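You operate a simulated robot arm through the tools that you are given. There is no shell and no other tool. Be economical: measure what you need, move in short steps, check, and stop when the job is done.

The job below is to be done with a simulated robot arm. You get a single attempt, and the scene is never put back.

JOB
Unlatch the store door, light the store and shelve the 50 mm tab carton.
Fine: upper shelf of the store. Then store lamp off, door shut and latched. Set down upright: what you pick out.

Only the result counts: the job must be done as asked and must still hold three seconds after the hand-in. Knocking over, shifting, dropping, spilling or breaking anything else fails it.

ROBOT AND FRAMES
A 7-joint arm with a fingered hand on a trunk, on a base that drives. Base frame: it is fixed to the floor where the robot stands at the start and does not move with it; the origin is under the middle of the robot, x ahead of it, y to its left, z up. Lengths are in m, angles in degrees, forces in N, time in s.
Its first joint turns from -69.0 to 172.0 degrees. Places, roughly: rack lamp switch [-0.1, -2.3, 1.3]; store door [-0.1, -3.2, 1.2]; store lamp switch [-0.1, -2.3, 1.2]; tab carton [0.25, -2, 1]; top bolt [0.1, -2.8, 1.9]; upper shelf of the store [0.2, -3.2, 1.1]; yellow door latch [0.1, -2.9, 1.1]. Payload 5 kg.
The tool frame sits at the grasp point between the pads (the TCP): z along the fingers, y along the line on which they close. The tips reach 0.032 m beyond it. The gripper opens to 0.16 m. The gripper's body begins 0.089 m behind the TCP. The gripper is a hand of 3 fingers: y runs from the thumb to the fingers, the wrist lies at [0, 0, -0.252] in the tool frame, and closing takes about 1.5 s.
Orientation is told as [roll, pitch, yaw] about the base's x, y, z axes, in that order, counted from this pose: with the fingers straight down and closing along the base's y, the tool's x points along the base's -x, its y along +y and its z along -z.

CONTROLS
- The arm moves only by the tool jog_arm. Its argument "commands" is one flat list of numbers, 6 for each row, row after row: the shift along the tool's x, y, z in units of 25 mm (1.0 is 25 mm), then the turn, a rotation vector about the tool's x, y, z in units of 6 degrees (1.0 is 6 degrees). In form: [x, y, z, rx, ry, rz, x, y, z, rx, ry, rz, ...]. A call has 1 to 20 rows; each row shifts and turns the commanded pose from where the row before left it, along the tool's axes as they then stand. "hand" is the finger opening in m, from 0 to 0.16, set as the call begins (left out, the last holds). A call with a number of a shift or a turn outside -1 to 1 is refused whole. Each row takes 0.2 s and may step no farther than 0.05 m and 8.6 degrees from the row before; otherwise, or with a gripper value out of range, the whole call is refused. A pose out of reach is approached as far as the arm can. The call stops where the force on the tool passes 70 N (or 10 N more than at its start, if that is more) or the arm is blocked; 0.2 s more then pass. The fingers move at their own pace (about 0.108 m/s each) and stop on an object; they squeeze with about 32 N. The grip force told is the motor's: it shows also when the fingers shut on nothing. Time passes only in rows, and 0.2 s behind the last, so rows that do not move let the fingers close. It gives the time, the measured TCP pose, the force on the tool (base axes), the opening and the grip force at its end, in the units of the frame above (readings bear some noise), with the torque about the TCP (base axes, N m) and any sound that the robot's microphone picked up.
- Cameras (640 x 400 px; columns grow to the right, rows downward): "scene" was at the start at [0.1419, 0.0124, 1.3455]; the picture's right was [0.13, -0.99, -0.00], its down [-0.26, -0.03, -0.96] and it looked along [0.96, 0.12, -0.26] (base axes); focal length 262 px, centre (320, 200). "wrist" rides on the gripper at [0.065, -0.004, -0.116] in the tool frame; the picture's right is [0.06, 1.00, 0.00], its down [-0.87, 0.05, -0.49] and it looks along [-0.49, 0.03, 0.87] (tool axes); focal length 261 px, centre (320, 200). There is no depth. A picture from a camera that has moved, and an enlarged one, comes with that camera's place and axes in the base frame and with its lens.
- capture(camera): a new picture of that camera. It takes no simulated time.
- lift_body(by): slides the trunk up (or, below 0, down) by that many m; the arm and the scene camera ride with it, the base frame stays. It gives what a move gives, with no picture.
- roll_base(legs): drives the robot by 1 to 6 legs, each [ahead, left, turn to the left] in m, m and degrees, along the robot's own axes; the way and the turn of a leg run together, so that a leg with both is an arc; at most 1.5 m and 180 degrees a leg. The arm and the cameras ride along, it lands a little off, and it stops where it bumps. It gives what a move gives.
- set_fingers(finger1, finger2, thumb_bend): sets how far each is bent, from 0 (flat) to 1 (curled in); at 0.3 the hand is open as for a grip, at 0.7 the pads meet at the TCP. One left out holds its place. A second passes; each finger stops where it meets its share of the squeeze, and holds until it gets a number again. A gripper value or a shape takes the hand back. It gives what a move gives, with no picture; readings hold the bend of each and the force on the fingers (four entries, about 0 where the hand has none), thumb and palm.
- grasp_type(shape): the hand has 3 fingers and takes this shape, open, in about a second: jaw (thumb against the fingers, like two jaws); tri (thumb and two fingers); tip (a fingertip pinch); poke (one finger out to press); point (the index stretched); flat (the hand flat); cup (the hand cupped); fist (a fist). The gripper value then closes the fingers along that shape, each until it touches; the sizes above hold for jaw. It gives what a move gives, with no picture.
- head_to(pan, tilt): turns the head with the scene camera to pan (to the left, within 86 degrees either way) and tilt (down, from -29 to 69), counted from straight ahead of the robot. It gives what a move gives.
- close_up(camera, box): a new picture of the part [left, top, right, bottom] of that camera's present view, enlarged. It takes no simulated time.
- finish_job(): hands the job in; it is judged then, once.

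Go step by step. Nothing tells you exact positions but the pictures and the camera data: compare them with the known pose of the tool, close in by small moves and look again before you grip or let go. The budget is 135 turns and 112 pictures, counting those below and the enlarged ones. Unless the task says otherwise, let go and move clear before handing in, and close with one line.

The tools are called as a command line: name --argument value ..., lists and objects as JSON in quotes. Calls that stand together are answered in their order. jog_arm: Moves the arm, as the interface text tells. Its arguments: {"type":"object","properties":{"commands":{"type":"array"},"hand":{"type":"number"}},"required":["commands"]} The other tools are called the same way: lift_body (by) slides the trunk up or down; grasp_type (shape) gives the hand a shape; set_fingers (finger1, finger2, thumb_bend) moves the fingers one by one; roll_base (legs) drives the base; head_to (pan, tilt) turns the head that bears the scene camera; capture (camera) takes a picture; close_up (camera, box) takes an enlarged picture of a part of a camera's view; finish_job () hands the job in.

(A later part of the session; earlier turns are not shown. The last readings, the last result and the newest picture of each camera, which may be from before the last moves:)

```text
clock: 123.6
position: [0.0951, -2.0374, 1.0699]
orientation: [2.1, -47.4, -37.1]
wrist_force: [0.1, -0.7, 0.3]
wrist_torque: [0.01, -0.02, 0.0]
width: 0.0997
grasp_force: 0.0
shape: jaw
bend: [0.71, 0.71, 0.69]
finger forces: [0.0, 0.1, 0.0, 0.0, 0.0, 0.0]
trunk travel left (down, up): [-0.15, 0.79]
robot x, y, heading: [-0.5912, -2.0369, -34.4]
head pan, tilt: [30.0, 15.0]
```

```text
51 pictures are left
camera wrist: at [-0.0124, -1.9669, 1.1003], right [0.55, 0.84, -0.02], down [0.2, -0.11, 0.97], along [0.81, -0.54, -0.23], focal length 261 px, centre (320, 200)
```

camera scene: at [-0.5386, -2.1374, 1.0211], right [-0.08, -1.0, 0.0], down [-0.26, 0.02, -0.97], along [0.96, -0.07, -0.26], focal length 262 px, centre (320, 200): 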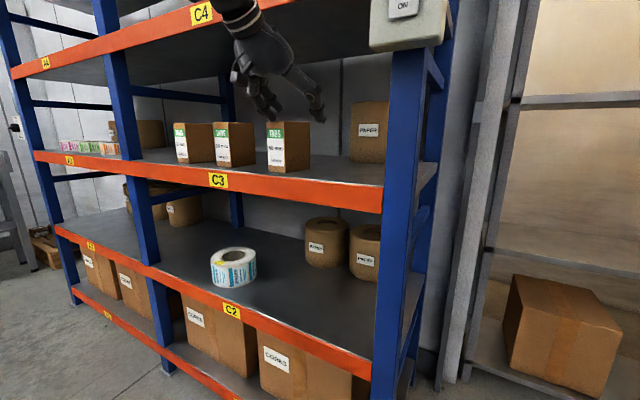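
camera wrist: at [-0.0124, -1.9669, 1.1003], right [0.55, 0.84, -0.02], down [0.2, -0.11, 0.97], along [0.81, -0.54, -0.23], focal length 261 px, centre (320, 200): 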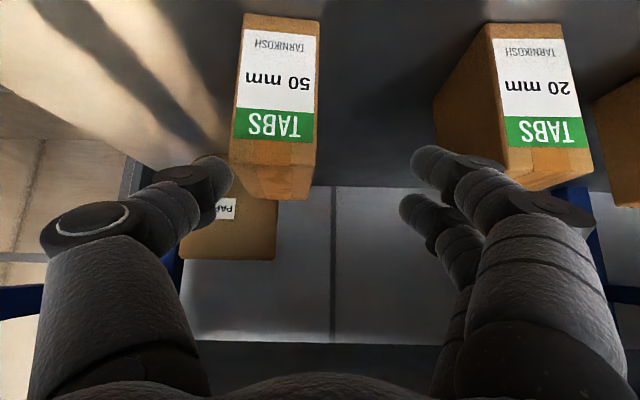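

The hand is level. I shift 3.4 cm right to centre on the carton, lower by the trunk, and look.

jog_arm --commands '[0, -0.7, 0, 0, 0, 0, 0, -0.66, 0, 0, 0, 0]'

lift_body --by -0.085

capture --camera "wrist"

head_to --pan 20 --tilt 10

capture --camera "scene"

```text
clock: 124.2
position: [0.0748, -2.0524, 1.0612]
orientation: [0.6, -47.5, -35.4]
wrist_force: [0.4, -0.5, -0.2]
wrist_torque: [-0.02, -0.02, -0.03]
width: 0.0998
grasp_force: 0.1
shape: jaw
bend: [0.71, 0.71, 0.69]
finger forces: [0.1, 0.1, 0.0, 0.1, 0.0, 0.0]
trunk travel left (down, up): [-0.15, 0.79]
robot x, y, heading: [-0.5877, -2.0379, -34.4]
head pan, tilt: [30.0, 15.0]
```

```text
clock: 125.5
position: [0.0746, -2.0548, 0.9769]
orientation: [0.9, -47.6, -35.7]
wrist_force: [-0.4, 1.3, -0.9]
wrist_torque: [0.01, -0.02, -0.01]
width: 0.0997
grasp_force: 0.1
shape: jaw
bend: [0.71, 0.71, 0.69]
finger forces: [0.0, 0.1, 0.0, 0.0, 0.1, 0.1]
trunk travel left (down, up): [-0.065, 0.875]
robot x, y, heading: [-0.5925, -2.0373, -34.6]
head pan, tilt: [30.0, 15.0]
```

```text
50 pictures are left
camera wrist: at [-0.0323, -1.9844, 1.0066], right [0.54, 0.84, -0.04], down [0.21, -0.09, 0.97], along [0.82, -0.53, -0.23], focal length 261 px, centre (320, 200)
```

wrist: 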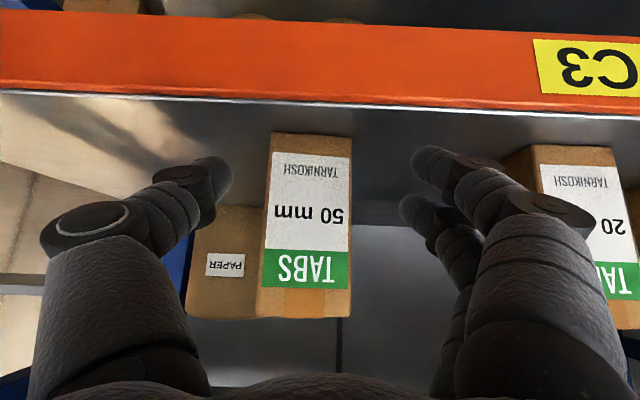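

```text
clock: 126.2
position: [0.0749, -2.0548, 0.9759]
orientation: [0.8, -47.6, -35.7]
wrist_force: [0.4, 0.9, -0.4]
wrist_torque: [-0.01, -0.02, -0.02]
width: 0.0996
grasp_force: 0.1
shape: jaw
bend: [0.71, 0.71, 0.69]
finger forces: [0.1, 0.0, 0.0, 0.1, 0.0, 0.1]
trunk travel left (down, up): [-0.065, 0.875]
robot x, y, heading: [-0.5902, -2.034, -34.5]
head pan, tilt: [20.0, 10.0]
```

```text
49 pictures are left
camera scene: at [-0.4599, -2.0877, 0.9442], right [-0.25, -0.97, 0.0], down [-0.17, 0.04, -0.98], along [0.95, -0.24, -0.17], focal length 262 px, centre (320, 200)
```

scene: 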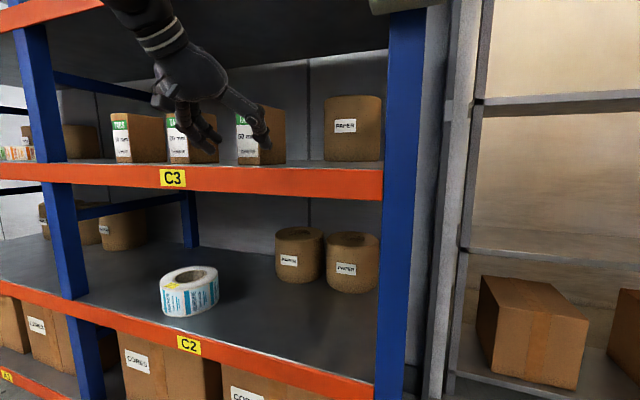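

Carton is well centred between the fingers. I slide forward around it.

jog_arm --commands '[-0.74, 0, 0.42, 0, 0, 0, -0.54, -0.25, 0.59, 0, 0, 0, -0.54, 0, 0.59, 0, 0, 0, -0.54, 0, 0.59, 0, 0, 0]'

capture --camera "wrist"

```text
clock: 127.2
position: [0.1362, -2.1059, 0.9833]
orientation: [0.8, -47.5, -35.7]
wrist_force: [-0.3, -0.4, -0.2]
wrist_torque: [-0.02, 0.02, 0.0]
width: 0.0997
grasp_force: 0.1
shape: jaw
bend: [0.71, 0.71, 0.69]
finger forces: [0.1, 0.1, 0.0, 0.1, 0.1, 0.0]
trunk travel left (down, up): [-0.065, 0.875]
robot x, y, heading: [-0.5884, -2.0373, -34.6]
head pan, tilt: [20.0, 10.0]
```

```text
48 pictures are left
camera wrist: at [0.0298, -2.0349, 1.0131], right [0.54, 0.84, -0.04], down [0.21, -0.09, 0.97], along [0.82, -0.53, -0.23], focal length 261 px, centre (320, 200)
```

wrist: 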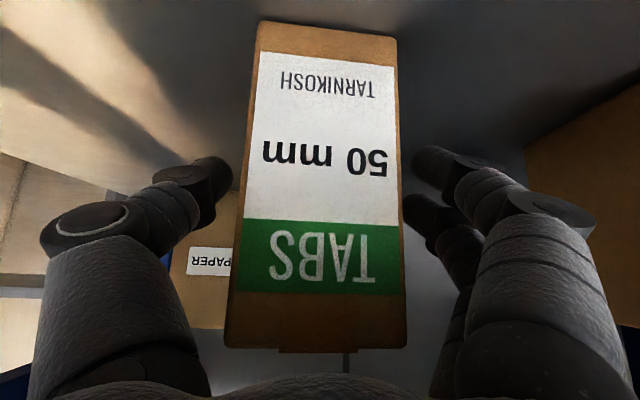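

Fingers straddle the carton evenly. I close the grip.

jog_arm --commands '[0, 0, 0, 0, 0, 0, 0, 0, 0, 0, 0, 0, 0, 0, 0, 0, 0, 0, 0, 0, 0, 0, 0, 0, 0, 0, 0, 0, 0, 0, 0, 0, 0, 0, 0, 0, 0, 0, 0, 0, 0, 0]' --hand 0.0

lift_body --by 0.03

capture --camera "wrist"

capture --camera "scene"

```text
clock: 128.8
position: [0.1358, -2.1051, 0.983]
orientation: [0.9, -47.5, -35.5]
wrist_force: [0.8, 0.2, 0.1]
wrist_torque: [0.01, 0.01, 0.0]
width: 0.0516
grasp_force: 32.0
shape: jaw
bend: [0.73, 0.73, 0.7]
finger forces: [14.4, 14.6, 0.0, 0.0, 29.0, 0.0]
trunk travel left (down, up): [-0.065, 0.875]
robot x, y, heading: [-0.5894, -2.0395, -34.3]
head pan, tilt: [20.0, 10.0]
```

```text
clock: 129.5
position: [0.137, -2.1054, 1.0118]
orientation: [0.8, -47.6, -35.6]
wrist_force: [0.0, 0.1, -2.7]
wrist_torque: [0.04, 0.01, 0.03]
width: 0.0516
grasp_force: 31.9
shape: jaw
bend: [0.73, 0.73, 0.7]
finger forces: [14.6, 14.6, 0.0, 0.1, 29.0, 0.0]
trunk travel left (down, up): [-0.095, 0.845]
robot x, y, heading: [-0.5949, -2.037, -34.5]
head pan, tilt: [20.0, 10.0]
```

```text
47 pictures are left
camera wrist: at [0.0301, -2.035, 1.0426], right [0.54, 0.84, -0.04], down [0.21, -0.09, 0.97], along [0.82, -0.53, -0.23], focal length 261 px, centre (320, 200)
```

wrist: 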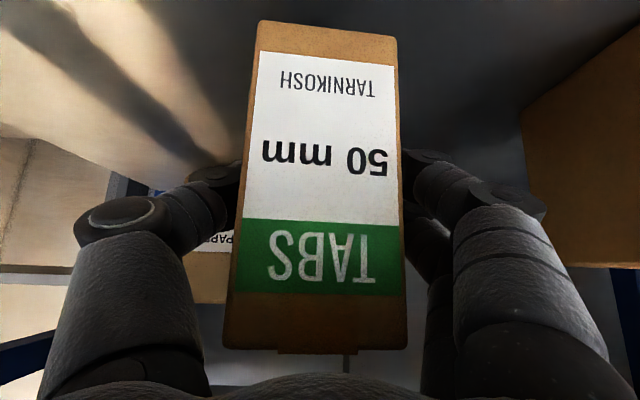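

```text
46 pictures are left
camera scene: at [-0.4597, -2.0878, 0.9741], right [-0.25, -0.97, 0.0], down [-0.17, 0.04, -0.98], along [0.95, -0.24, -0.17], focal length 262 px, centre (320, 200)
```

scene: 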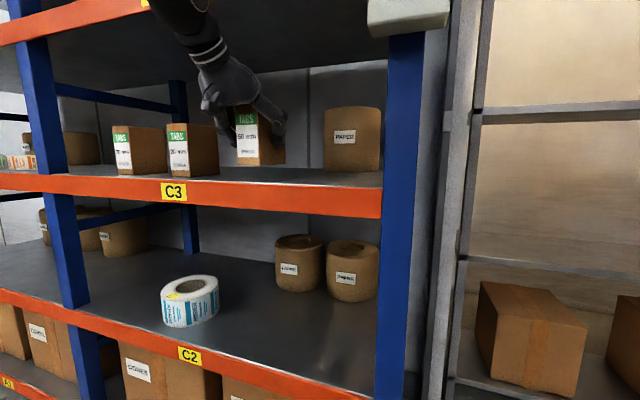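

The carton is up 3 cm, firmly held. I draw it straight back out of the shelf.

jog_arm --commands '[0.674, 0, -0.738, 0, 0, 0, 0.674, 0, -0.738, 0, 0, 0, 0.674, 0, -0.738, 0, 0, 0, 0.674, 0, -0.738, 0, 0, 0, 0.674, 0, -0.738, 0, 0, 0, 0.674, 0, -0.738, 0, 0, 0, 0.674, 0, -0.738, 0, 0, 0]'

capture --camera "scene"

```text
clock: 131.1
position: [-0.0057, -2.006, 1.0128]
orientation: [0.8, -47.6, -35.7]
wrist_force: [-0.6, 0.1, -2.6]
wrist_torque: [-0.02, 0.04, -0.04]
width: 0.0515
grasp_force: 32.0
shape: jaw
bend: [0.73, 0.73, 0.7]
finger forces: [14.3, 14.6, 0.0, 0.0, 29.0, 0.0]
trunk travel left (down, up): [-0.095, 0.845]
robot x, y, heading: [-0.5941, -2.0419, -34.7]
head pan, tilt: [20.0, 10.0]
```

```text
45 pictures are left
camera scene: at [-0.4598, -2.0878, 0.9742], right [-0.25, -0.97, 0.0], down [-0.17, 0.04, -0.98], along [0.95, -0.24, -0.17], focal length 262 px, centre (320, 200)
```

scene: 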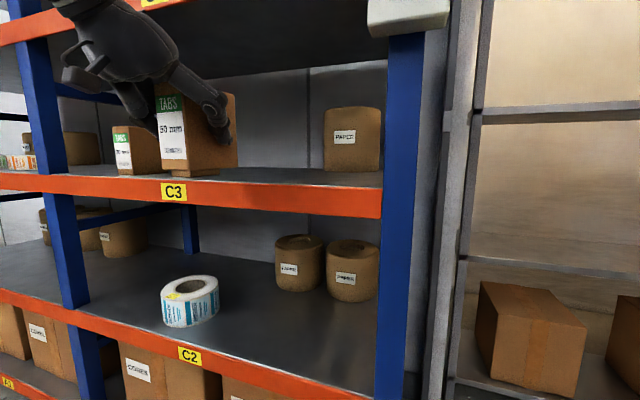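

The carton is out in front of the shelf. I strafe right past the switch post to the store opening, then raise the trunk.

roll_base --legs '[[-0.05, -0.03, 0], [0, -0.55, 0]]'

lift_body --by 0.21

head_to --pan 5 --tilt 5

capture --camera "scene"

capture --camera "wrist"

```text
clock: 134.8
position: [-0.3741, -2.4536, 1.0131]
orientation: [0.8, -47.6, -35.6]
wrist_force: [0.9, 0.0, -3.0]
wrist_torque: [0.0, 0.02, 0.0]
width: 0.0517
grasp_force: 32.0
shape: jaw
bend: [0.73, 0.73, 0.7]
finger forces: [14.4, 14.6, 0.1, 0.0, 29.1, 0.1]
trunk travel left (down, up): [-0.095, 0.845]
robot x, y, heading: [-0.9596, -2.4828, -34.0]
head pan, tilt: [20.0, 10.0]
```

```text
clock: 137.1
position: [-0.3735, -2.4538, 1.2224]
orientation: [0.8, -47.5, -35.5]
wrist_force: [0.0, 1.0, -2.6]
wrist_torque: [0.01, 0.03, 0.01]
width: 0.0515
grasp_force: 31.8
shape: jaw
bend: [0.73, 0.73, 0.7]
finger forces: [14.4, 14.6, 0.0, 0.0, 29.1, 0.1]
trunk travel left (down, up): [-0.305, 0.635]
robot x, y, heading: [-0.9598, -2.4845, -34.4]
head pan, tilt: [20.0, 10.0]
```

```text
clock: 137.8
position: [-0.3756, -2.4541, 1.2235]
orientation: [0.8, -47.5, -35.7]
wrist_force: [0.2, -0.3, -3.2]
wrist_torque: [0.02, 0.01, 0.01]
width: 0.0514
grasp_force: 31.9
shape: jaw
bend: [0.73, 0.73, 0.7]
finger forces: [14.5, 14.6, 0.0, 0.0, 29.1, 0.0]
trunk travel left (down, up): [-0.305, 0.635]
robot x, y, heading: [-0.9584, -2.4879, -34.4]
head pan, tilt: [5.0, 5.0]
```

```text
44 pictures are left
camera scene: at [-0.8378, -2.5579, 1.1922], right [-0.49, -0.87, 0.0], down [-0.08, 0.04, -1.0], along [0.87, -0.49, -0.09], focal length 262 px, centre (320, 200)
```

scene: 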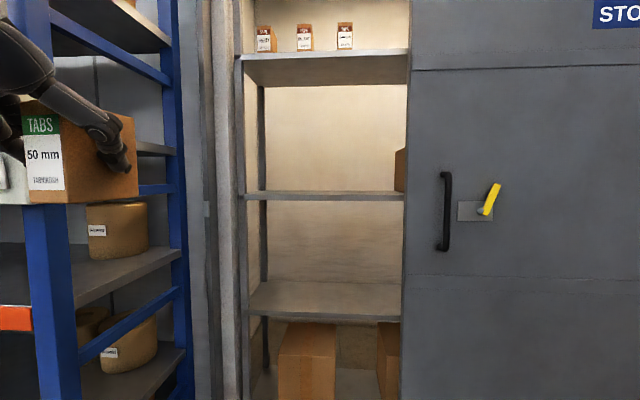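

```text
43 pictures are left
camera wrist: at [-0.481, -2.3833, 1.2528], right [0.54, 0.84, -0.04], down [0.21, -0.09, 0.97], along [0.82, -0.53, -0.23], focal length 261 px, centre (320, 200)
```

wrist: 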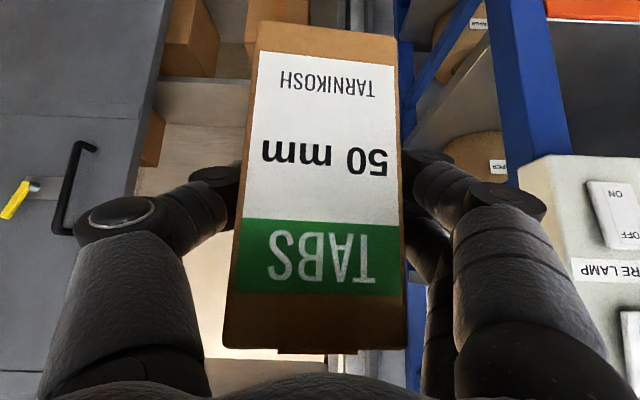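

The upper shelf (top z≈1.11, front edge d≈1.82, left end u≈2.18) is empty at left. I shift the hand right to line up with u≈2.43 and drive forward.

jog_arm --commands '[0, -1, 0, 0, 0, 0, 0, -1, 0, 0, 0, 0, 0, -1, 0, 0, 0, 0, 0, -1, 0, 0, 0, 0, 0, -1, 0, 0, 0, 0, 0, -1, 0, 0, 0, 0, 0, -1, 0, 0, 0, 0]'

roll_base --legs '[[0.48, 0, 0]]'

capture --camera "scene"

capture --camera "wrist"

```text
clock: 139.4
position: [-0.4752, -2.5989, 1.2211]
orientation: [0.8, -47.5, -35.7]
wrist_force: [-0.2, 0.0, -2.2]
wrist_torque: [0.01, -0.02, 0.02]
width: 0.0516
grasp_force: 31.6
shape: jaw
bend: [0.73, 0.73, 0.7]
finger forces: [14.5, 14.8, 0.0, 0.0, 29.3, 0.0]
trunk travel left (down, up): [-0.305, 0.635]
robot x, y, heading: [-0.9622, -2.4847, -34.0]
head pan, tilt: [5.0, 5.0]
```

```text
clock: 142.3
position: [-0.0754, -2.8681, 1.2206]
orientation: [0.9, -47.4, -35.4]
wrist_force: [1.3, -1.0, -3.2]
wrist_torque: [0.0, 0.02, 0.02]
width: 0.0512
grasp_force: 32.1
shape: jaw
bend: [0.73, 0.73, 0.7]
finger forces: [14.7, 14.7, 0.0, 0.0, 29.3, 0.1]
trunk travel left (down, up): [-0.305, 0.635]
robot x, y, heading: [-0.5616, -2.7607, -34.2]
head pan, tilt: [5.0, 5.0]
```

```text
42 pictures are left
camera scene: at [-0.4394, -2.8291, 1.1922], right [-0.49, -0.87, 0.0], down [-0.08, 0.04, -1.0], along [0.87, -0.49, -0.09], focal length 262 px, centre (320, 200)
```

scene: 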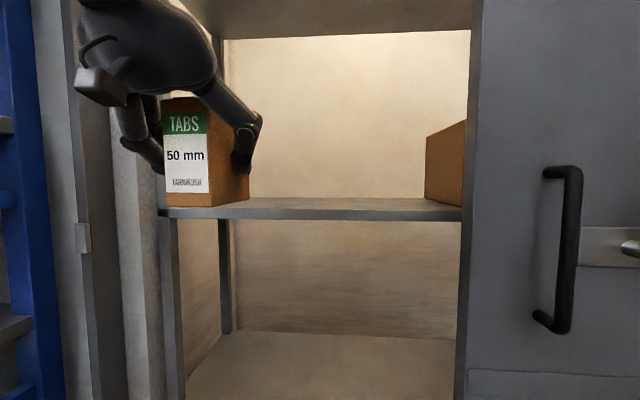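

```text
41 pictures are left
camera wrist: at [-0.1828, -2.7976, 1.2508], right [0.54, 0.84, -0.04], down [0.21, -0.09, 0.97], along [0.82, -0.53, -0.23], focal length 261 px, centre (320, 200)
```

wrist: 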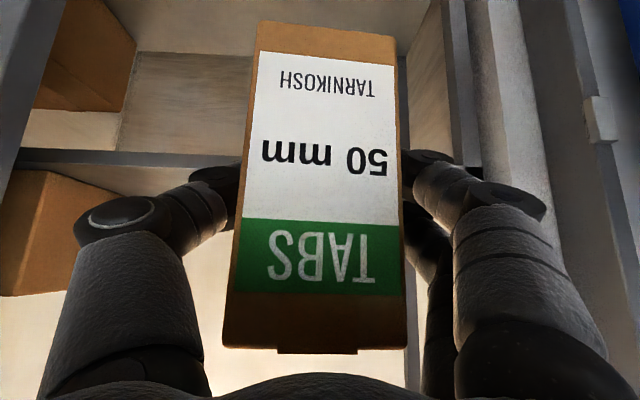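

The carton is lined up before the shelf with 5 cm clearance. I extend forward over the shelf.

jog_arm --commands '[-0.674, 0, 0.738, 0, 0, 0, -0.674, 0, 0.738, 0, 0, 0, -0.674, 0, 0.738, 0, 0, 0, -0.674, 0, 0.738, 0, 0, 0, -0.674, 0, 0.738, 0, 0, 0, -0.674, 0, 0.738, 0, 0, 0, -0.674, 0, 0.738, 0, 0, 0, -0.674, 0, 0.738, 0, 0, 0, -0.674, 0, 0.738, 0, 0, 0, -0.674, 0, 0.738, 0, 0, 0, -0.674, 0, 0.738, 0, 0, 0, -0.674, 0, 0.738, 0, 0, 0, -0.674, 0, 0.738, 0, 0, 0, -0.674, 0, 0.738, 0, 0, 0, -0.674, 0, 0.738, 0, 0, 0]'

capture --camera "scene"

```text
clock: 145.5
position: [0.2337, -3.0826, 1.2205]
orientation: [0.7, -47.5, -35.4]
wrist_force: [0.1, -0.2, -2.9]
wrist_torque: [0.05, 0.03, 0.0]
width: 0.0515
grasp_force: 32.0
shape: jaw
bend: [0.73, 0.73, 0.7]
finger forces: [14.4, 14.5, 0.0, 0.0, 28.8, 0.0]
trunk travel left (down, up): [-0.305, 0.635]
robot x, y, heading: [-0.5584, -2.7563, -34.4]
head pan, tilt: [5.0, 5.0]
```

```text
40 pictures are left
camera scene: at [-0.4391, -2.8293, 1.1921], right [-0.49, -0.87, 0.0], down [-0.08, 0.04, -1.0], along [0.87, -0.49, -0.09], focal length 262 px, centre (320, 200)
```

scene: 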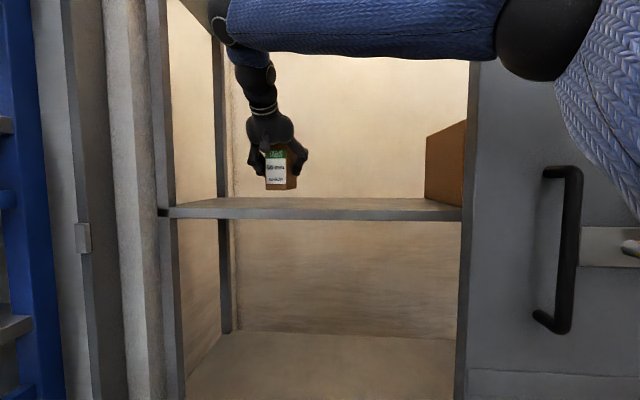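

The carton is over the shelf about 5 cm up. I lower by the trunk until it touches.

lift_body --by -0.045

close_up --camera "scene" --box '[200, 120, 360, 230]'

```text
clock: 146.4
position: [0.2314, -3.0825, 1.1812]
orientation: [1.1, -47.8, -35.6]
wrist_force: [12.4, -4.2, 36.1]
wrist_torque: [-0.49, -0.5, 0.16]
width: 0.0514
grasp_force: 32.6
shape: jaw
bend: [0.73, 0.73, 0.7]
finger forces: [17.6, 18.0, 0.0, 0.0, 31.4, 0.0]
trunk travel left (down, up): [-0.26, 0.68]
robot x, y, heading: [-0.5575, -2.7556, -34.1]
head pan, tilt: [5.0, 5.0]
```

```text
3.64 times, centred on (280, 175) of scene
camera zoom: at [-0.4409, -2.8283, 1.1482], right [-0.49, -0.87, 0.0], down [-0.07, 0.04, -1.0], along [0.87, -0.49, -0.09], focal length 953 px, centre (466, 291)
```

zoom: 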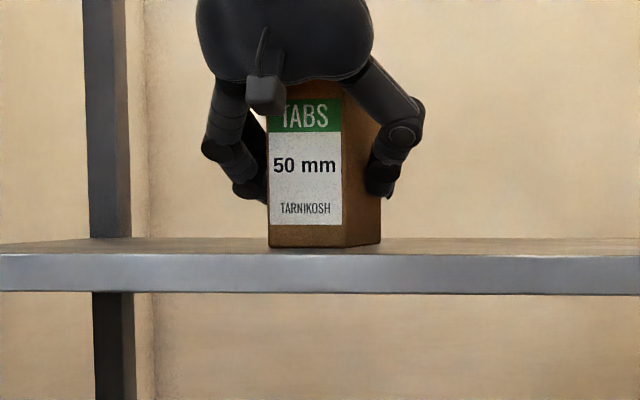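

It rests on the shelf with some press; I relieve it slightly, then open and back away straight out.

lift_body --by 0.005

jog_arm --commands '[0, 0, 0, 0, 0, 0, 0, 0, 0, 0, 0, 0, 0, 0, 0, 0, 0, 0, 0, 0, 0, 0, 0, 0]' --hand 0.11

capture --camera "wrist"

```text
clock: 146.9
position: [0.2329, -3.0816, 1.1805]
orientation: [0.8, -47.5, -35.5]
wrist_force: [6.5, -4.2, 24.6]
wrist_torque: [-0.31, -0.31, 0.09]
width: 0.0517
grasp_force: 32.2
shape: jaw
bend: [0.73, 0.73, 0.7]
finger forces: [17.0, 16.8, 0.1, 0.1, 32.4, 0.0]
trunk travel left (down, up): [-0.265, 0.675]
robot x, y, heading: [-0.5587, -2.754, -33.9]
head pan, tilt: [5.0, 5.0]
```

```text
clock: 147.9
position: [0.2331, -3.0822, 1.1815]
orientation: [0.9, -47.5, -35.5]
wrist_force: [-0.5, 0.0, 0.0]
wrist_torque: [0.0, -0.03, 0.04]
width: 0.1099
grasp_force: 0.0
shape: jaw
bend: [0.68, 0.68, 0.65]
finger forces: [0.0, 0.0, 0.0, 0.0, 0.0, 0.0]
trunk travel left (down, up): [-0.265, 0.675]
robot x, y, heading: [-0.5613, -2.7552, -34.4]
head pan, tilt: [5.0, 5.0]
```

```text
38 pictures are left
camera wrist: at [0.1252, -3.0113, 1.2108], right [0.54, 0.84, -0.04], down [0.21, -0.09, 0.97], along [0.82, -0.53, -0.23], focal length 261 px, centre (320, 200)
```

wrist: 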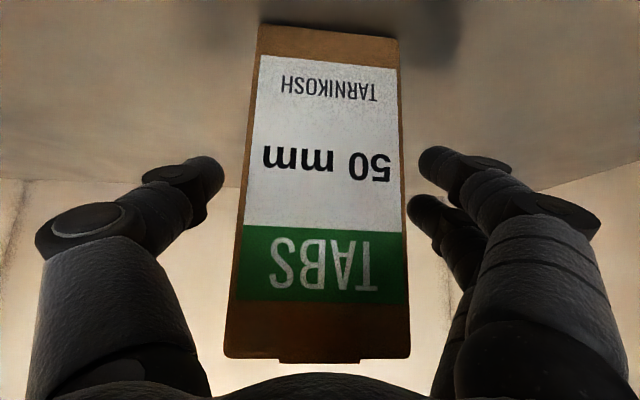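

Released, upright. I withdraw straight back out of the store.

jog_arm --commands '[0.674, 0, -0.738, 0, 0, 0, 0.674, 0, -0.738, 0, 0, 0, 0.674, 0, -0.738, 0, 0, 0, 0.674, 0, -0.738, 0, 0, 0, 0.674, 0, -0.738, 0, 0, 0, 0.674, 0, -0.738, 0, 0, 0, 0.674, 0, -0.738, 0, 0, 0, 0.674, 0, -0.738, 0, 0, 0, 0.674, 0, -0.738, 0, 0, 0, 0.674, 0, -0.738, 0, 0, 0, 0.674, 0, -0.738, 0, 0, 0, 0.674, 0, -0.738, 0, 0, 0, 0.674, 0, -0.738, 0, 0, 0, 0.674, 0, -0.738, 0, 0, 0, 0.674, 0, -0.738, 0, 0, 0]'

roll_base --legs '[[-0.5, 0, 0], [-0.16, 0.1, 0]]'

head_to --pan 20 --tilt 0

capture --camera "scene"

```text
clock: 151.1
position: [-0.0757, -2.8682, 1.1797]
orientation: [0.8, -47.5, -35.4]
wrist_force: [-0.9, 0.0, -0.1]
wrist_torque: [0.01, 0.02, 0.0]
width: 0.1094
grasp_force: 0.0
shape: jaw
bend: [0.68, 0.68, 0.65]
finger forces: [0.1, 0.1, 0.0, 0.0, 0.0, 0.1]
trunk travel left (down, up): [-0.265, 0.675]
robot x, y, heading: [-0.5617, -2.7565, -33.9]
head pan, tilt: [5.0, 5.0]
```

```text
clock: 155.2
position: [-0.5685, -2.4096, 1.1831]
orientation: [0.8, -47.6, -35.4]
wrist_force: [-0.5, 0.0, -1.3]
wrist_torque: [-0.03, -0.01, -0.03]
width: 0.1098
grasp_force: 0.0
shape: jaw
bend: [0.68, 0.68, 0.65]
finger forces: [0.0, 0.1, 0.0, 0.1, 0.1, 0.0]
trunk travel left (down, up): [-0.265, 0.675]
robot x, y, heading: [-1.0543, -2.3017, -34.1]
head pan, tilt: [5.0, 5.0]
```

```text
clock: 156.0
position: [-0.5691, -2.4115, 1.1815]
orientation: [0.7, -47.5, -35.4]
wrist_force: [-0.3, -0.5, 0.3]
wrist_torque: [0.01, 0.0, 0.02]
width: 0.1098
grasp_force: 0.0
shape: jaw
bend: [0.68, 0.68, 0.65]
finger forces: [0.0, 0.1, 0.1, 0.0, 0.1, 0.0]
trunk travel left (down, up): [-0.265, 0.675]
robot x, y, heading: [-1.0506, -2.2997, -34.4]
head pan, tilt: [20.0, 0.0]
```

```text
37 pictures are left
camera scene: at [-0.9261, -2.3494, 1.1602], right [-0.25, -0.97, 0.0], down [0.0, 0.0, -1.0], along [0.97, -0.25, 0.0], focal length 262 px, centre (320, 200)
```

scene: 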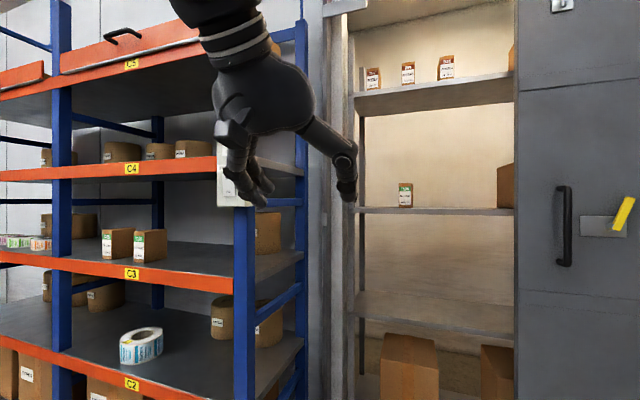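

The carton stands on the upper shelf. Next, lamp off: I return the base to the earlier switch-pressing pose and level the closed hand.

roll_base --legs '[[0, 0.06, 0], [0, 0, 12]]'

jog_arm --commands '[0, 0, 0, 0, -1, 0, 0, 0, 0, 0, -1, 0, 0, 0, 0, 0, -1, 0, 0, 0, 0, 0, -1, 0, 0, 0, 0, 0, -1, 0, 0, 0, 0, 0, -1, 0, 0, 0, 0, 0, -1, 0, 0, 0, 1, 0, 0, 0, 0, 0, 1, 0, 0, 0, 0, 0, 1, 0, 0, 0, 0, 0, 1, 0, 0, 0, 0, 0, 1, 0, 0, 0, 0, 0, 1, 0, 0, 0]' --hand 0

head_to --pan 5 --tilt 0

capture --camera "scene"

capture --camera "wrist"

```text
clock: 157.7
position: [-0.5215, -2.2565, 1.1814]
orientation: [0.8, -47.5, -23.2]
wrist_force: [-0.3, 0.5, -0.1]
wrist_torque: [0.01, 0.0, 0.04]
width: 0.1095
grasp_force: 0.0
shape: jaw
bend: [0.68, 0.68, 0.65]
finger forces: [0.0, 0.0, 0.1, 0.1, 0.0, 0.0]
trunk travel left (down, up): [-0.265, 0.675]
robot x, y, heading: [-1.0199, -2.2495, -22.0]
head pan, tilt: [20.0, 0.0]
```

```text
clock: 160.5
position: [-0.2811, -2.3562, 1.1591]
orientation: [42.9, -89.1, -65.8]
wrist_force: [-0.6, 0.1, -0.7]
wrist_torque: [-0.03, -0.02, -0.03]
width: 0.0
grasp_force: 31.4
shape: jaw
bend: [0.65, 0.65, 0.67]
finger forces: [0.0, 0.1, 0.0, 0.0, 0.0, 0.0]
out of reach, approached as far as the arm can: row 3, 4, 5, 6, 7
trunk travel left (down, up): [-0.265, 0.675]
robot x, y, heading: [-1.0169, -2.2484, -22.3]
head pan, tilt: [20.0, 0.0]
```

```text
clock: 161.3
position: [-0.2821, -2.3556, 1.159]
orientation: [45.0, -89.3, -67.7]
wrist_force: [0.1, 0.7, 0.0]
wrist_torque: [0.02, -0.02, -0.03]
width: 0.0001
grasp_force: 32.3
shape: jaw
bend: [0.65, 0.65, 0.67]
finger forces: [0.1, 0.0, 0.0, 0.0, 0.1, 0.1]
trunk travel left (down, up): [-0.265, 0.675]
robot x, y, heading: [-1.0175, -2.2481, -22.1]
head pan, tilt: [5.0, 0.0]
```

```text
36 pictures are left
camera scene: at [-0.8885, -2.2947, 1.1602], right [-0.29, -0.96, 0.0], down [0.0, 0.0, -1.0], along [0.96, -0.29, 0.0], focal length 262 px, centre (320, 200)
```

scene: 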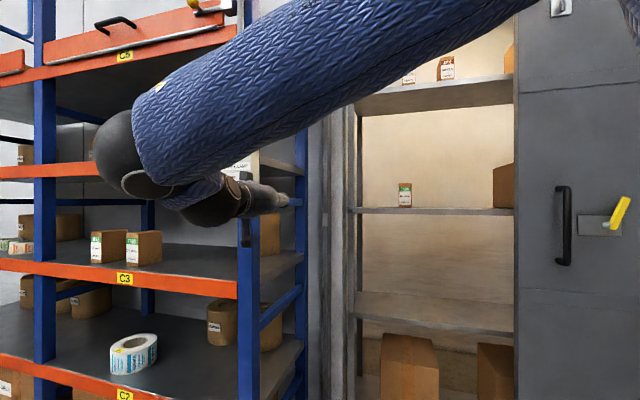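

```text
35 pictures are left
camera wrist: at [-0.3888, -2.314, 1.0952], right [0.39, 0.92, -0.05], down [-0.43, 0.23, 0.87], along [0.82, -0.31, 0.48], focal length 261 px, centre (320, 200)
```

wrist: 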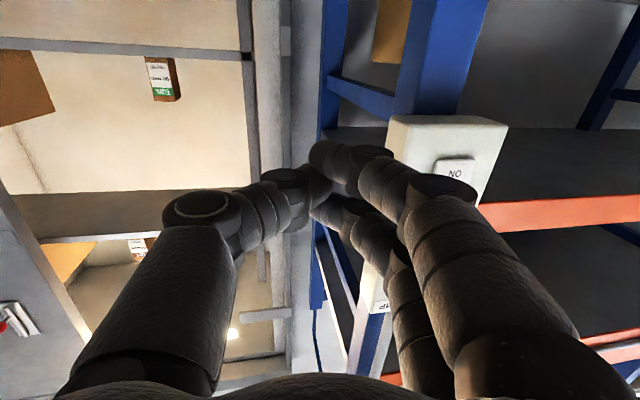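

The hand points at the switch post, 13 cm right of and 7 cm below the OFF half. I raise the trunk and shift left.

lift_body --by 0.07

jog_arm --commands '[0, 0.5, -0.8, 0, 0, 0, 0, 1, 0, 0, 0, 0, 0, 1, 0, 0, 0, 0, 0, 1, 0, 0, 0, 0, 0, 1, 0, 0, 0, 0, 0, 0.9, 0, 0, 0, 0]'

capture --camera "wrist"

capture --camera "scene"

```text
clock: 162.4
position: [-0.2796, -2.3559, 1.2289]
orientation: [44.3, -89.2, -66.9]
wrist_force: [0.2, 0.5, 0.2]
wrist_torque: [-0.03, -0.03, -0.02]
width: 0.0003
grasp_force: 32.0
shape: jaw
bend: [0.65, 0.65, 0.67]
finger forces: [0.1, 0.0, 0.0, 0.1, 0.1, 0.1]
trunk travel left (down, up): [-0.335, 0.605]
robot x, y, heading: [-1.0226, -2.2489, -22.0]
head pan, tilt: [5.0, 0.0]
```

```text
clock: 163.8
position: [-0.2461, -2.2229, 1.2303]
orientation: [43.8, -89.3, -66.6]
wrist_force: [-0.4, -0.4, -0.3]
wrist_torque: [-0.02, 0.01, -0.03]
width: 0.0001
grasp_force: 32.2
shape: jaw
bend: [0.65, 0.65, 0.67]
finger forces: [0.0, 0.0, 0.0, 0.0, 0.0, 0.0]
trunk travel left (down, up): [-0.335, 0.605]
robot x, y, heading: [-1.0177, -2.2493, -22.4]
head pan, tilt: [5.0, 0.0]
```

```text
34 pictures are left
camera wrist: at [-0.3547, -2.1811, 1.1666], right [0.39, 0.92, -0.05], down [-0.43, 0.23, 0.87], along [0.82, -0.31, 0.48], focal length 261 px, centre (320, 200)
```

wrist: 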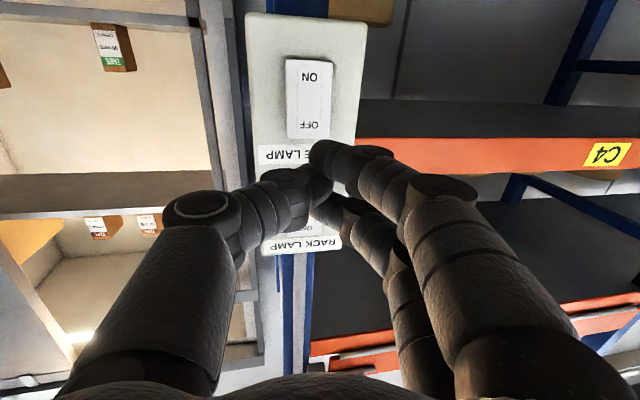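

```text
33 pictures are left
camera scene: at [-0.8884, -2.2945, 1.2302], right [-0.29, -0.96, 0.0], down [0.0, 0.0, -1.0], along [0.96, -0.29, 0.0], focal length 262 px, centre (320, 200)
```

scene: 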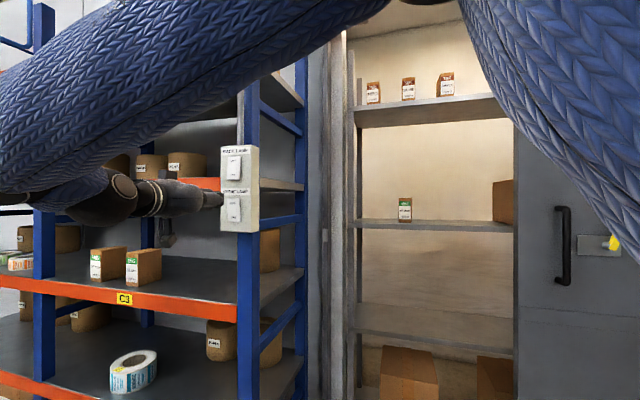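

The nub is aligned with the OFF half (z≈1.22). I press forward.

jog_arm --commands '[0, 0, 0.8, 0, 0, 0, 0, 0, 0.8, 0, 0, 0, 0, 0, 0.8, 0, 0, 0, 0, 0, 0.3, 0, 0, 0, 0, 0, 0.3, 0, 0, 0, 0, 0, 0.25, 0, 0, 0, 0, 0, 0.25, 0, 0, 0, 0, 0, 0.25, 0, 0, 0]'

capture --camera "scene"

```text
clock: 165.6
position: [-0.1618, -2.2582, 1.2301]
orientation: [43.0, -89.3, -65.7]
wrist_force: [-10.8, 4.1, -1.7]
wrist_torque: [0.08, 0.15, -0.03]
width: 0.0
grasp_force: 32.4
shape: jaw
bend: [0.66, 0.65, 0.67]
finger forces: [0.0, 0.1, 0.1, 0.0, 0.0, 0.0]
trunk travel left (down, up): [-0.335, 0.605]
robot x, y, heading: [-1.0202, -2.252, -21.8]
head pan, tilt: [5.0, 0.0]
heard: click
```

```text
32 pictures are left
camera scene: at [-0.8893, -2.2942, 1.2303], right [-0.29, -0.96, 0.0], down [0.0, 0.0, -1.0], along [0.96, -0.29, 0.0], focal length 262 px, centre (320, 200)
```

scene: 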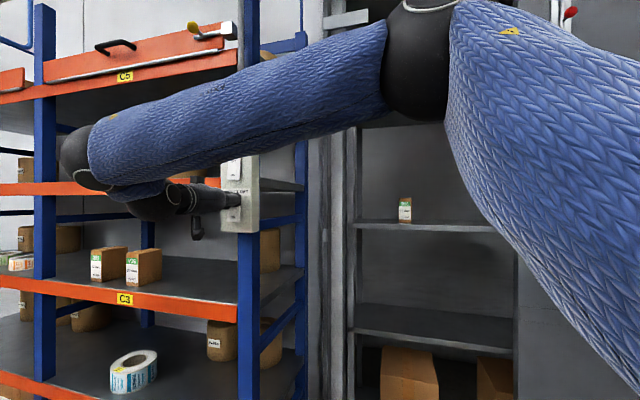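

The lamp is off. I retract, square the base to the door, and bring the hand right toward the door handle.

jog_arm --commands '[0, 0, -1, 0, 0, 0, 0, 0, -1, 0, 0, 0, 0, 0, -1, 0, 0, 0, 0, 0, -1, 0, 0, 0, 0, 0, -1, 0, 0, 0, 0, 0, -1, 0, 0, 0, 0, -1, 0, 0, 0, 0, 0, -1, 0, 0, 0, 0, 0, -1, 0, 0, 0, 0, 0, -1, 0, 0, 0, 0]'

roll_base --legs '[[0, 0, -12]]'

lift_body --by -0.1

jog_arm --commands '[0, -1, 0, 0, 0, 0, 0, -1, 0, 0, 0, 0, 0, -1, 0, 0, 0, 0, 0, -1, 0, 0, 0, 0, 0, -1, 0, 0, 0, 0, 0, -1, 0, 0, 0, 0, 0, -1, 0, 0, 0, 0, 0, -1, 0, 0, 0, 0, 0, -1, 0, 0, 0, 0, 0, -1, 0, 0, 0, 0, 0, -1, 0, 0, 0, 0, 0, -1, 0, 0, 0, 0, 0, -1, 0, 0, 0, 0, 0, -1, 0, 0, 0, 0, 0, -1, 0, 0, 0, 0, 0, -1, 0, 0, 0, 0, 0, -1, 0, 0, 0, 0, 0, -1, 0, 0, 0, 0, 0, -1, 0, 0, 0, 0, 0, -1, 0, 0, 0, 0]'

capture --camera "scene"

capture --camera "wrist"

```text
clock: 167.8
position: [-0.3383, -2.2952, 1.2297]
orientation: [47.2, -89.2, -70.0]
wrist_force: [-0.5, -0.4, 0.4]
wrist_torque: [-0.03, 0.0, -0.01]
width: 0.0
grasp_force: 31.9
shape: jaw
bend: [0.65, 0.65, 0.67]
finger forces: [0.0, 0.1, 0.1, 0.1, 0.2, 0.0]
trunk travel left (down, up): [-0.335, 0.605]
robot x, y, heading: [-1.0199, -2.2506, -22.1]
head pan, tilt: [5.0, 0.0]
```

```text
clock: 169.0
position: [-0.3628, -2.4352, 1.2303]
orientation: [45.6, -89.3, -80.3]
wrist_force: [0.3, 0.4, 0.4]
wrist_torque: [-0.01, -0.02, -0.02]
width: 0.0
grasp_force: 31.9
shape: jaw
bend: [0.65, 0.65, 0.67]
finger forces: [0.0, 0.0, 0.0, 0.0, 0.0, 0.1]
trunk travel left (down, up): [-0.335, 0.605]
robot x, y, heading: [-1.0201, -2.2497, -34.3]
head pan, tilt: [5.0, 0.0]
```

```text
clock: 170.3
position: [-0.3619, -2.4351, 1.1296]
orientation: [45.4, -89.3, -80.2]
wrist_force: [-0.6, 0.0, 1.3]
wrist_torque: [-0.01, 0.01, -0.01]
width: 0.0
grasp_force: 32.1
shape: jaw
bend: [0.65, 0.65, 0.67]
finger forces: [0.1, 0.1, 0.0, 0.0, 0.1, 0.0]
trunk travel left (down, up): [-0.235, 0.705]
robot x, y, heading: [-1.0248, -2.2525, -34.2]
head pan, tilt: [5.0, 0.0]
```

```text
clock: 174.5
position: [-0.6476, -2.8461, 1.1252]
orientation: [44.3, -89.2, -79.2]
wrist_force: [-0.5, -0.7, 0.2]
wrist_torque: [0.01, 0.0, 0.03]
width: 0.0
grasp_force: 32.0
shape: jaw
bend: [0.65, 0.65, 0.67]
finger forces: [0.1, 0.1, 0.0, 0.0, 0.0, 0.0]
trunk travel left (down, up): [-0.235, 0.705]
robot x, y, heading: [-1.0219, -2.2523, -34.1]
head pan, tilt: [5.0, 0.0]
```

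```text
31 pictures are left
camera scene: at [-0.901, -2.3218, 1.1302], right [-0.49, -0.87, 0.0], down [0.0, 0.0, -1.0], along [0.87, -0.49, 0.0], focal length 262 px, centre (320, 200)
```

scene: 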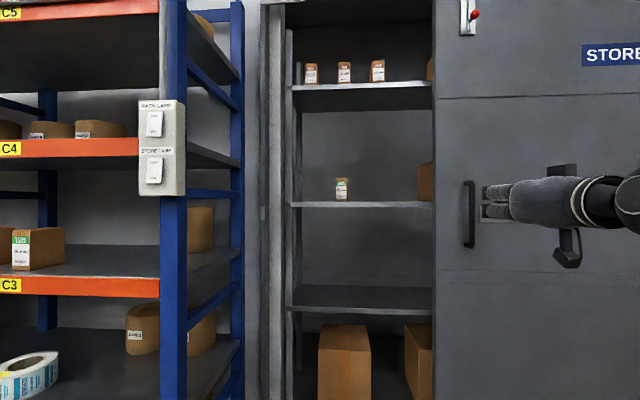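

```text
30 pictures are left
camera wrist: at [-0.7443, -2.783, 1.061], right [0.57, 0.82, -0.05], down [-0.37, 0.31, 0.87], along [0.73, -0.48, 0.48], focal length 261 px, centre (320, 200)
```

wrist: 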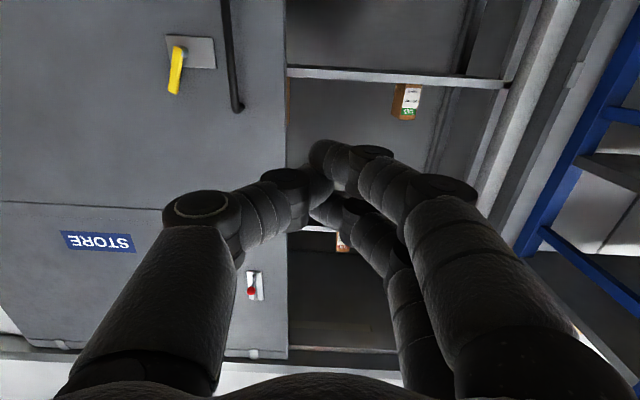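

The door handle is at about u=2.945. I drive forward to the earlier stance, open the hand and line up on the bar.

roll_base --legs '[[0.15, 0, 0]]'

jog_arm --commands '[0, -1, 0, 0, 0, 0, 0, -1, 0, 0, 0, 0, 0, -1, 0, 0, 0, 0, 0, -1, 0, 0, 0, 0, 0, -1, 0, 0, 0, 0, 0, -1, 0, 0, 0, 0, 0, -1, 0, 0, 0, 0, 0, -1, 0, 0, 0, 0, 0, -1, 0, 0, 0, 0, 0.7, 0, 0, 0, 0, 0, 0.7, 0, 1, 0, 0, 0, 0, 0, 1, 0, 0, 0, 0, 0, 1, 0, 0, 0, 0, 0, 1, 0, 0, 0, 0, 0, 1, 0, 0, 0, 0, 0, 1, 0, 0, 0, 0, 0, 1, 0, 0, 0, 0, 0, 1, 0, 0, 0, 0, 0, 1, 0, 0, 0, 0, 0, 1, 0, 0, 0]' --hand 0.12

capture --camera "wrist"

```text
clock: 175.9
position: [-0.5221, -2.9292, 1.1246]
orientation: [44.9, -89.3, -79.5]
wrist_force: [0.0, -0.1, -0.8]
wrist_torque: [0.01, -0.04, -0.02]
width: 0.0
grasp_force: 32.4
shape: jaw
bend: [0.65, 0.65, 0.67]
finger forces: [0.0, 0.0, 0.0, 0.0, 0.0, 0.0]
trunk travel left (down, up): [-0.235, 0.705]
robot x, y, heading: [-0.8942, -2.335, -34.0]
head pan, tilt: [5.0, 0.0]
```

```text
clock: 180.1
position: [-0.445, -3.2558, 1.0853]
orientation: [46.9, -89.2, -81.6]
wrist_force: [0.5, -0.7, -0.5]
wrist_torque: [0.01, 0.01, 0.04]
width: 0.1195
grasp_force: 0.0
shape: jaw
bend: [0.63, 0.63, 0.6]
finger forces: [0.1, 0.1, 0.1, 0.0, 0.0, 0.0]
trunk travel left (down, up): [-0.235, 0.705]
robot x, y, heading: [-0.8933, -2.3373, -34.1]
head pan, tilt: [5.0, 0.0]
```

```text
29 pictures are left
camera wrist: at [-0.5414, -3.1929, 1.0214], right [0.57, 0.82, -0.05], down [-0.37, 0.31, 0.87], along [0.73, -0.48, 0.48], focal length 261 px, centre (320, 200)
```

wrist: 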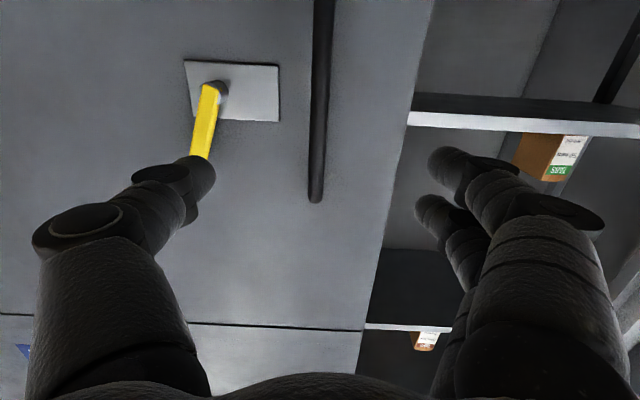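

Aligned with the bar. I go in 0.195 m and grip.

jog_arm --commands '[0, 0, 1, 0, 0, 0, 0, 0, 1, 0, 0, 0, 0, 0, 1, 0, 0, 0, 0, 0, 1, 0, 0, 0, 0, 0, 1, 0, 0, 0, 0, 0, 1, 0, 0, 0, 0, 0, 1, 0, 0, 0, 0, 0, 0.7, 0, 0, 0]'

jog_arm --commands '[0, 0, 0, 0, 0, 0, 0, 0, 0, 0, 0, 0, 0, 0, 0, 0, 0, 0, 0, 0, 0, 0, 0, 0, 0, 0, 0, 0, 0, 0, 0, 0, 0, 0, 0, 0, 0, 0, 0, 0, 0, 0]' --hand 0.0

capture --camera "wrist"

```text
clock: 181.9
position: [-0.2874, -3.3655, 1.0851]
orientation: [44.8, -89.1, -79.6]
wrist_force: [0.0, 0.0, 0.7]
wrist_torque: [-0.02, 0.01, 0.0]
width: 0.1195
grasp_force: 0.0
shape: jaw
bend: [0.63, 0.63, 0.6]
finger forces: [0.0, 0.0, 0.1, 0.0, 0.0, 0.0]
trunk travel left (down, up): [-0.235, 0.705]
robot x, y, heading: [-0.8986, -2.3379, -33.8]
head pan, tilt: [5.0, 0.0]
```

```text
clock: 183.5
position: [-0.2866, -3.3642, 1.0843]
orientation: [44.3, -89.2, -78.9]
wrist_force: [8.1, -6.5, 3.6]
wrist_torque: [-0.02, -0.03, 0.05]
width: 0.0155
grasp_force: 32.3
shape: jaw
bend: [0.71, 0.71, 0.7]
finger forces: [14.1, 14.1, 0.0, 0.0, 28.8, 0.1]
trunk travel left (down, up): [-0.235, 0.705]
robot x, y, heading: [-0.8922, -2.3339, -34.2]
head pan, tilt: [5.0, 0.0]
```

```text
28 pictures are left
camera wrist: at [-0.3827, -3.3017, 1.0198], right [0.57, 0.82, -0.05], down [-0.37, 0.31, 0.87], along [0.74, -0.48, 0.48], focal length 261 px, centre (320, 200)
```

wrist: 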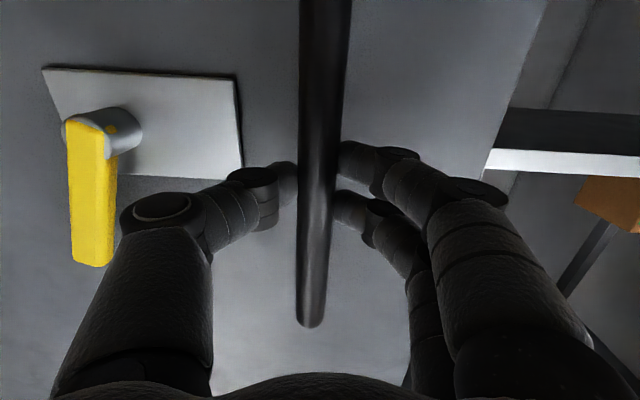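

Gripped. I slide the door shut to the left.

jog_arm --commands '[0, 0.6, 0, 0, 0, 0, 0, 1, -0.015, 0, 0, 0, 0, 1, -0.015, 0, 0, 0, 0, 1, -0.015, 0, 0, 0, 0, 1, -0.015, 0, 0, 0, 0, 1, -0.015, 0, 0, 0, 0, 1, -0.015, 0, 0, 0, 0, 1, -0.015, 0, 0, 0, 0, 1, -0.015, 0, 0, 0, 0, 1, -0.015, 0, 0, 0, 0, 1, -0.015, 0, 0, 0, 0, 1, -0.015, 0, 0, 0, 0, 1, -0.015, 0, 0, 0, 0, 1, -0.015, 0, 0, 0, 0, 0.7, 0, 0, 0, 0]'

capture --camera "wrist"

```text
clock: 186.7
position: [-0.0821, -3.0619, 1.0857]
orientation: [32.6, -89.3, -67.0]
wrist_force: [-3.7, 14.3, -24.6]
wrist_torque: [0.31, 0.31, 0.23]
width: 0.0165
grasp_force: 32.1
shape: jaw
bend: [0.72, 0.72, 0.71]
finger forces: [16.9, 16.7, 0.0, 0.0, 27.5, 0.0]
trunk travel left (down, up): [-0.235, 0.705]
robot x, y, heading: [-0.8944, -2.3352, -34.2]
head pan, tilt: [5.0, 0.0]
```

```text
27 pictures are left
camera wrist: at [-0.1799, -3.0005, 1.0213], right [0.56, 0.83, -0.06], down [-0.37, 0.31, 0.87], along [0.74, -0.47, 0.48], focal length 261 px, centre (320, 200)
```

wrist: 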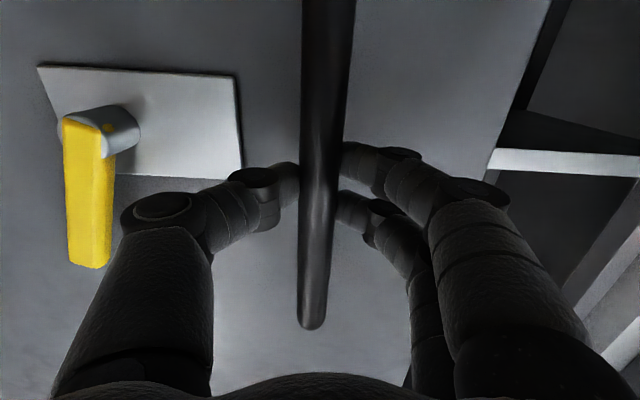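

Sliding well; a small downward drift builds, so I correct it and continue.

jog_arm --commands '[-0.6, 0, 0, 0, 0, 0, -0.06, 0.8, -0.015, 0, 0, 0, -0.06, 1, -0.015, 0, 0, 0, -0.06, 1, -0.015, 0, 0, 0, -0.06, 1, -0.015, 0, 0, 0, -0.06, 1, -0.015, 0, 0, 0, -0.06, 1, -0.015, 0, 0, 0, -0.06, 1, -0.015, 0, 0, 0, -0.06, 1, -0.015, 0, 0, 0, -0.06, 1, -0.015, 0, 0, 0, -0.06, 1, -0.015, 0, 0, 0, -0.06, 1, -0.015, 0, 0, 0, -0.06, 1, -0.015, 0, 0, 0, -0.06, 1, -0.015, 0, 0, 0, -0.06, 0.8, 0, 0, 0, 0, 0, 0.4, 0, 0, 0, 0, 0, 0.3, 0, 0, 0, 0]'

capture --camera "wrist"

capture --camera "scene"

```text
clock: 190.3
position: [0.117, -2.7742, 1.1206]
orientation: [28.4, -89.0, -63.1]
wrist_force: [22.1, -20.3, -36.3]
wrist_torque: [0.42, 0.36, 0.05]
width: 0.0103
grasp_force: 31.8
shape: jaw
bend: [0.71, 0.71, 0.71]
finger forces: [12.3, 12.4, 0.0, 0.1, 27.6, 0.0]
trunk travel left (down, up): [-0.235, 0.705]
robot x, y, heading: [-0.893, -2.3371, -33.9]
head pan, tilt: [5.0, 0.0]
```

```text
26 pictures are left
camera wrist: at [0.0198, -2.7107, 1.0567], right [0.57, 0.82, -0.05], down [-0.37, 0.31, 0.88], along [0.74, -0.48, 0.48], focal length 261 px, centre (320, 200)
```

wrist: 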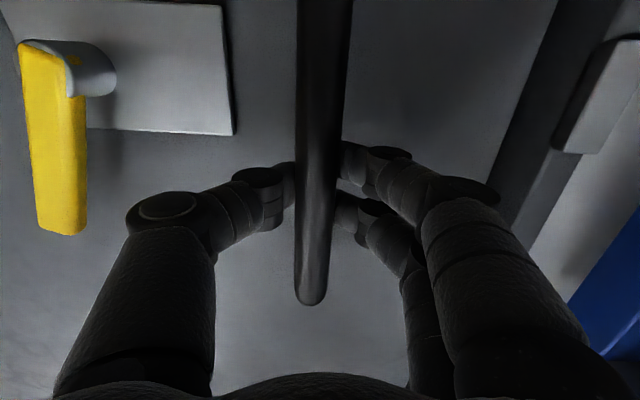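

```text
25 pictures are left
camera scene: at [-0.772, -2.4078, 1.1294], right [-0.48, -0.87, 0.0], down [0.0, 0.0, -1.0], along [0.87, -0.48, -0.01], focal length 262 px, centre (320, 200)
```

scene: 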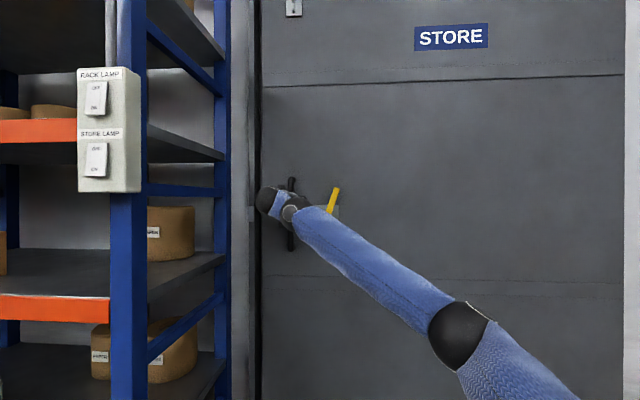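

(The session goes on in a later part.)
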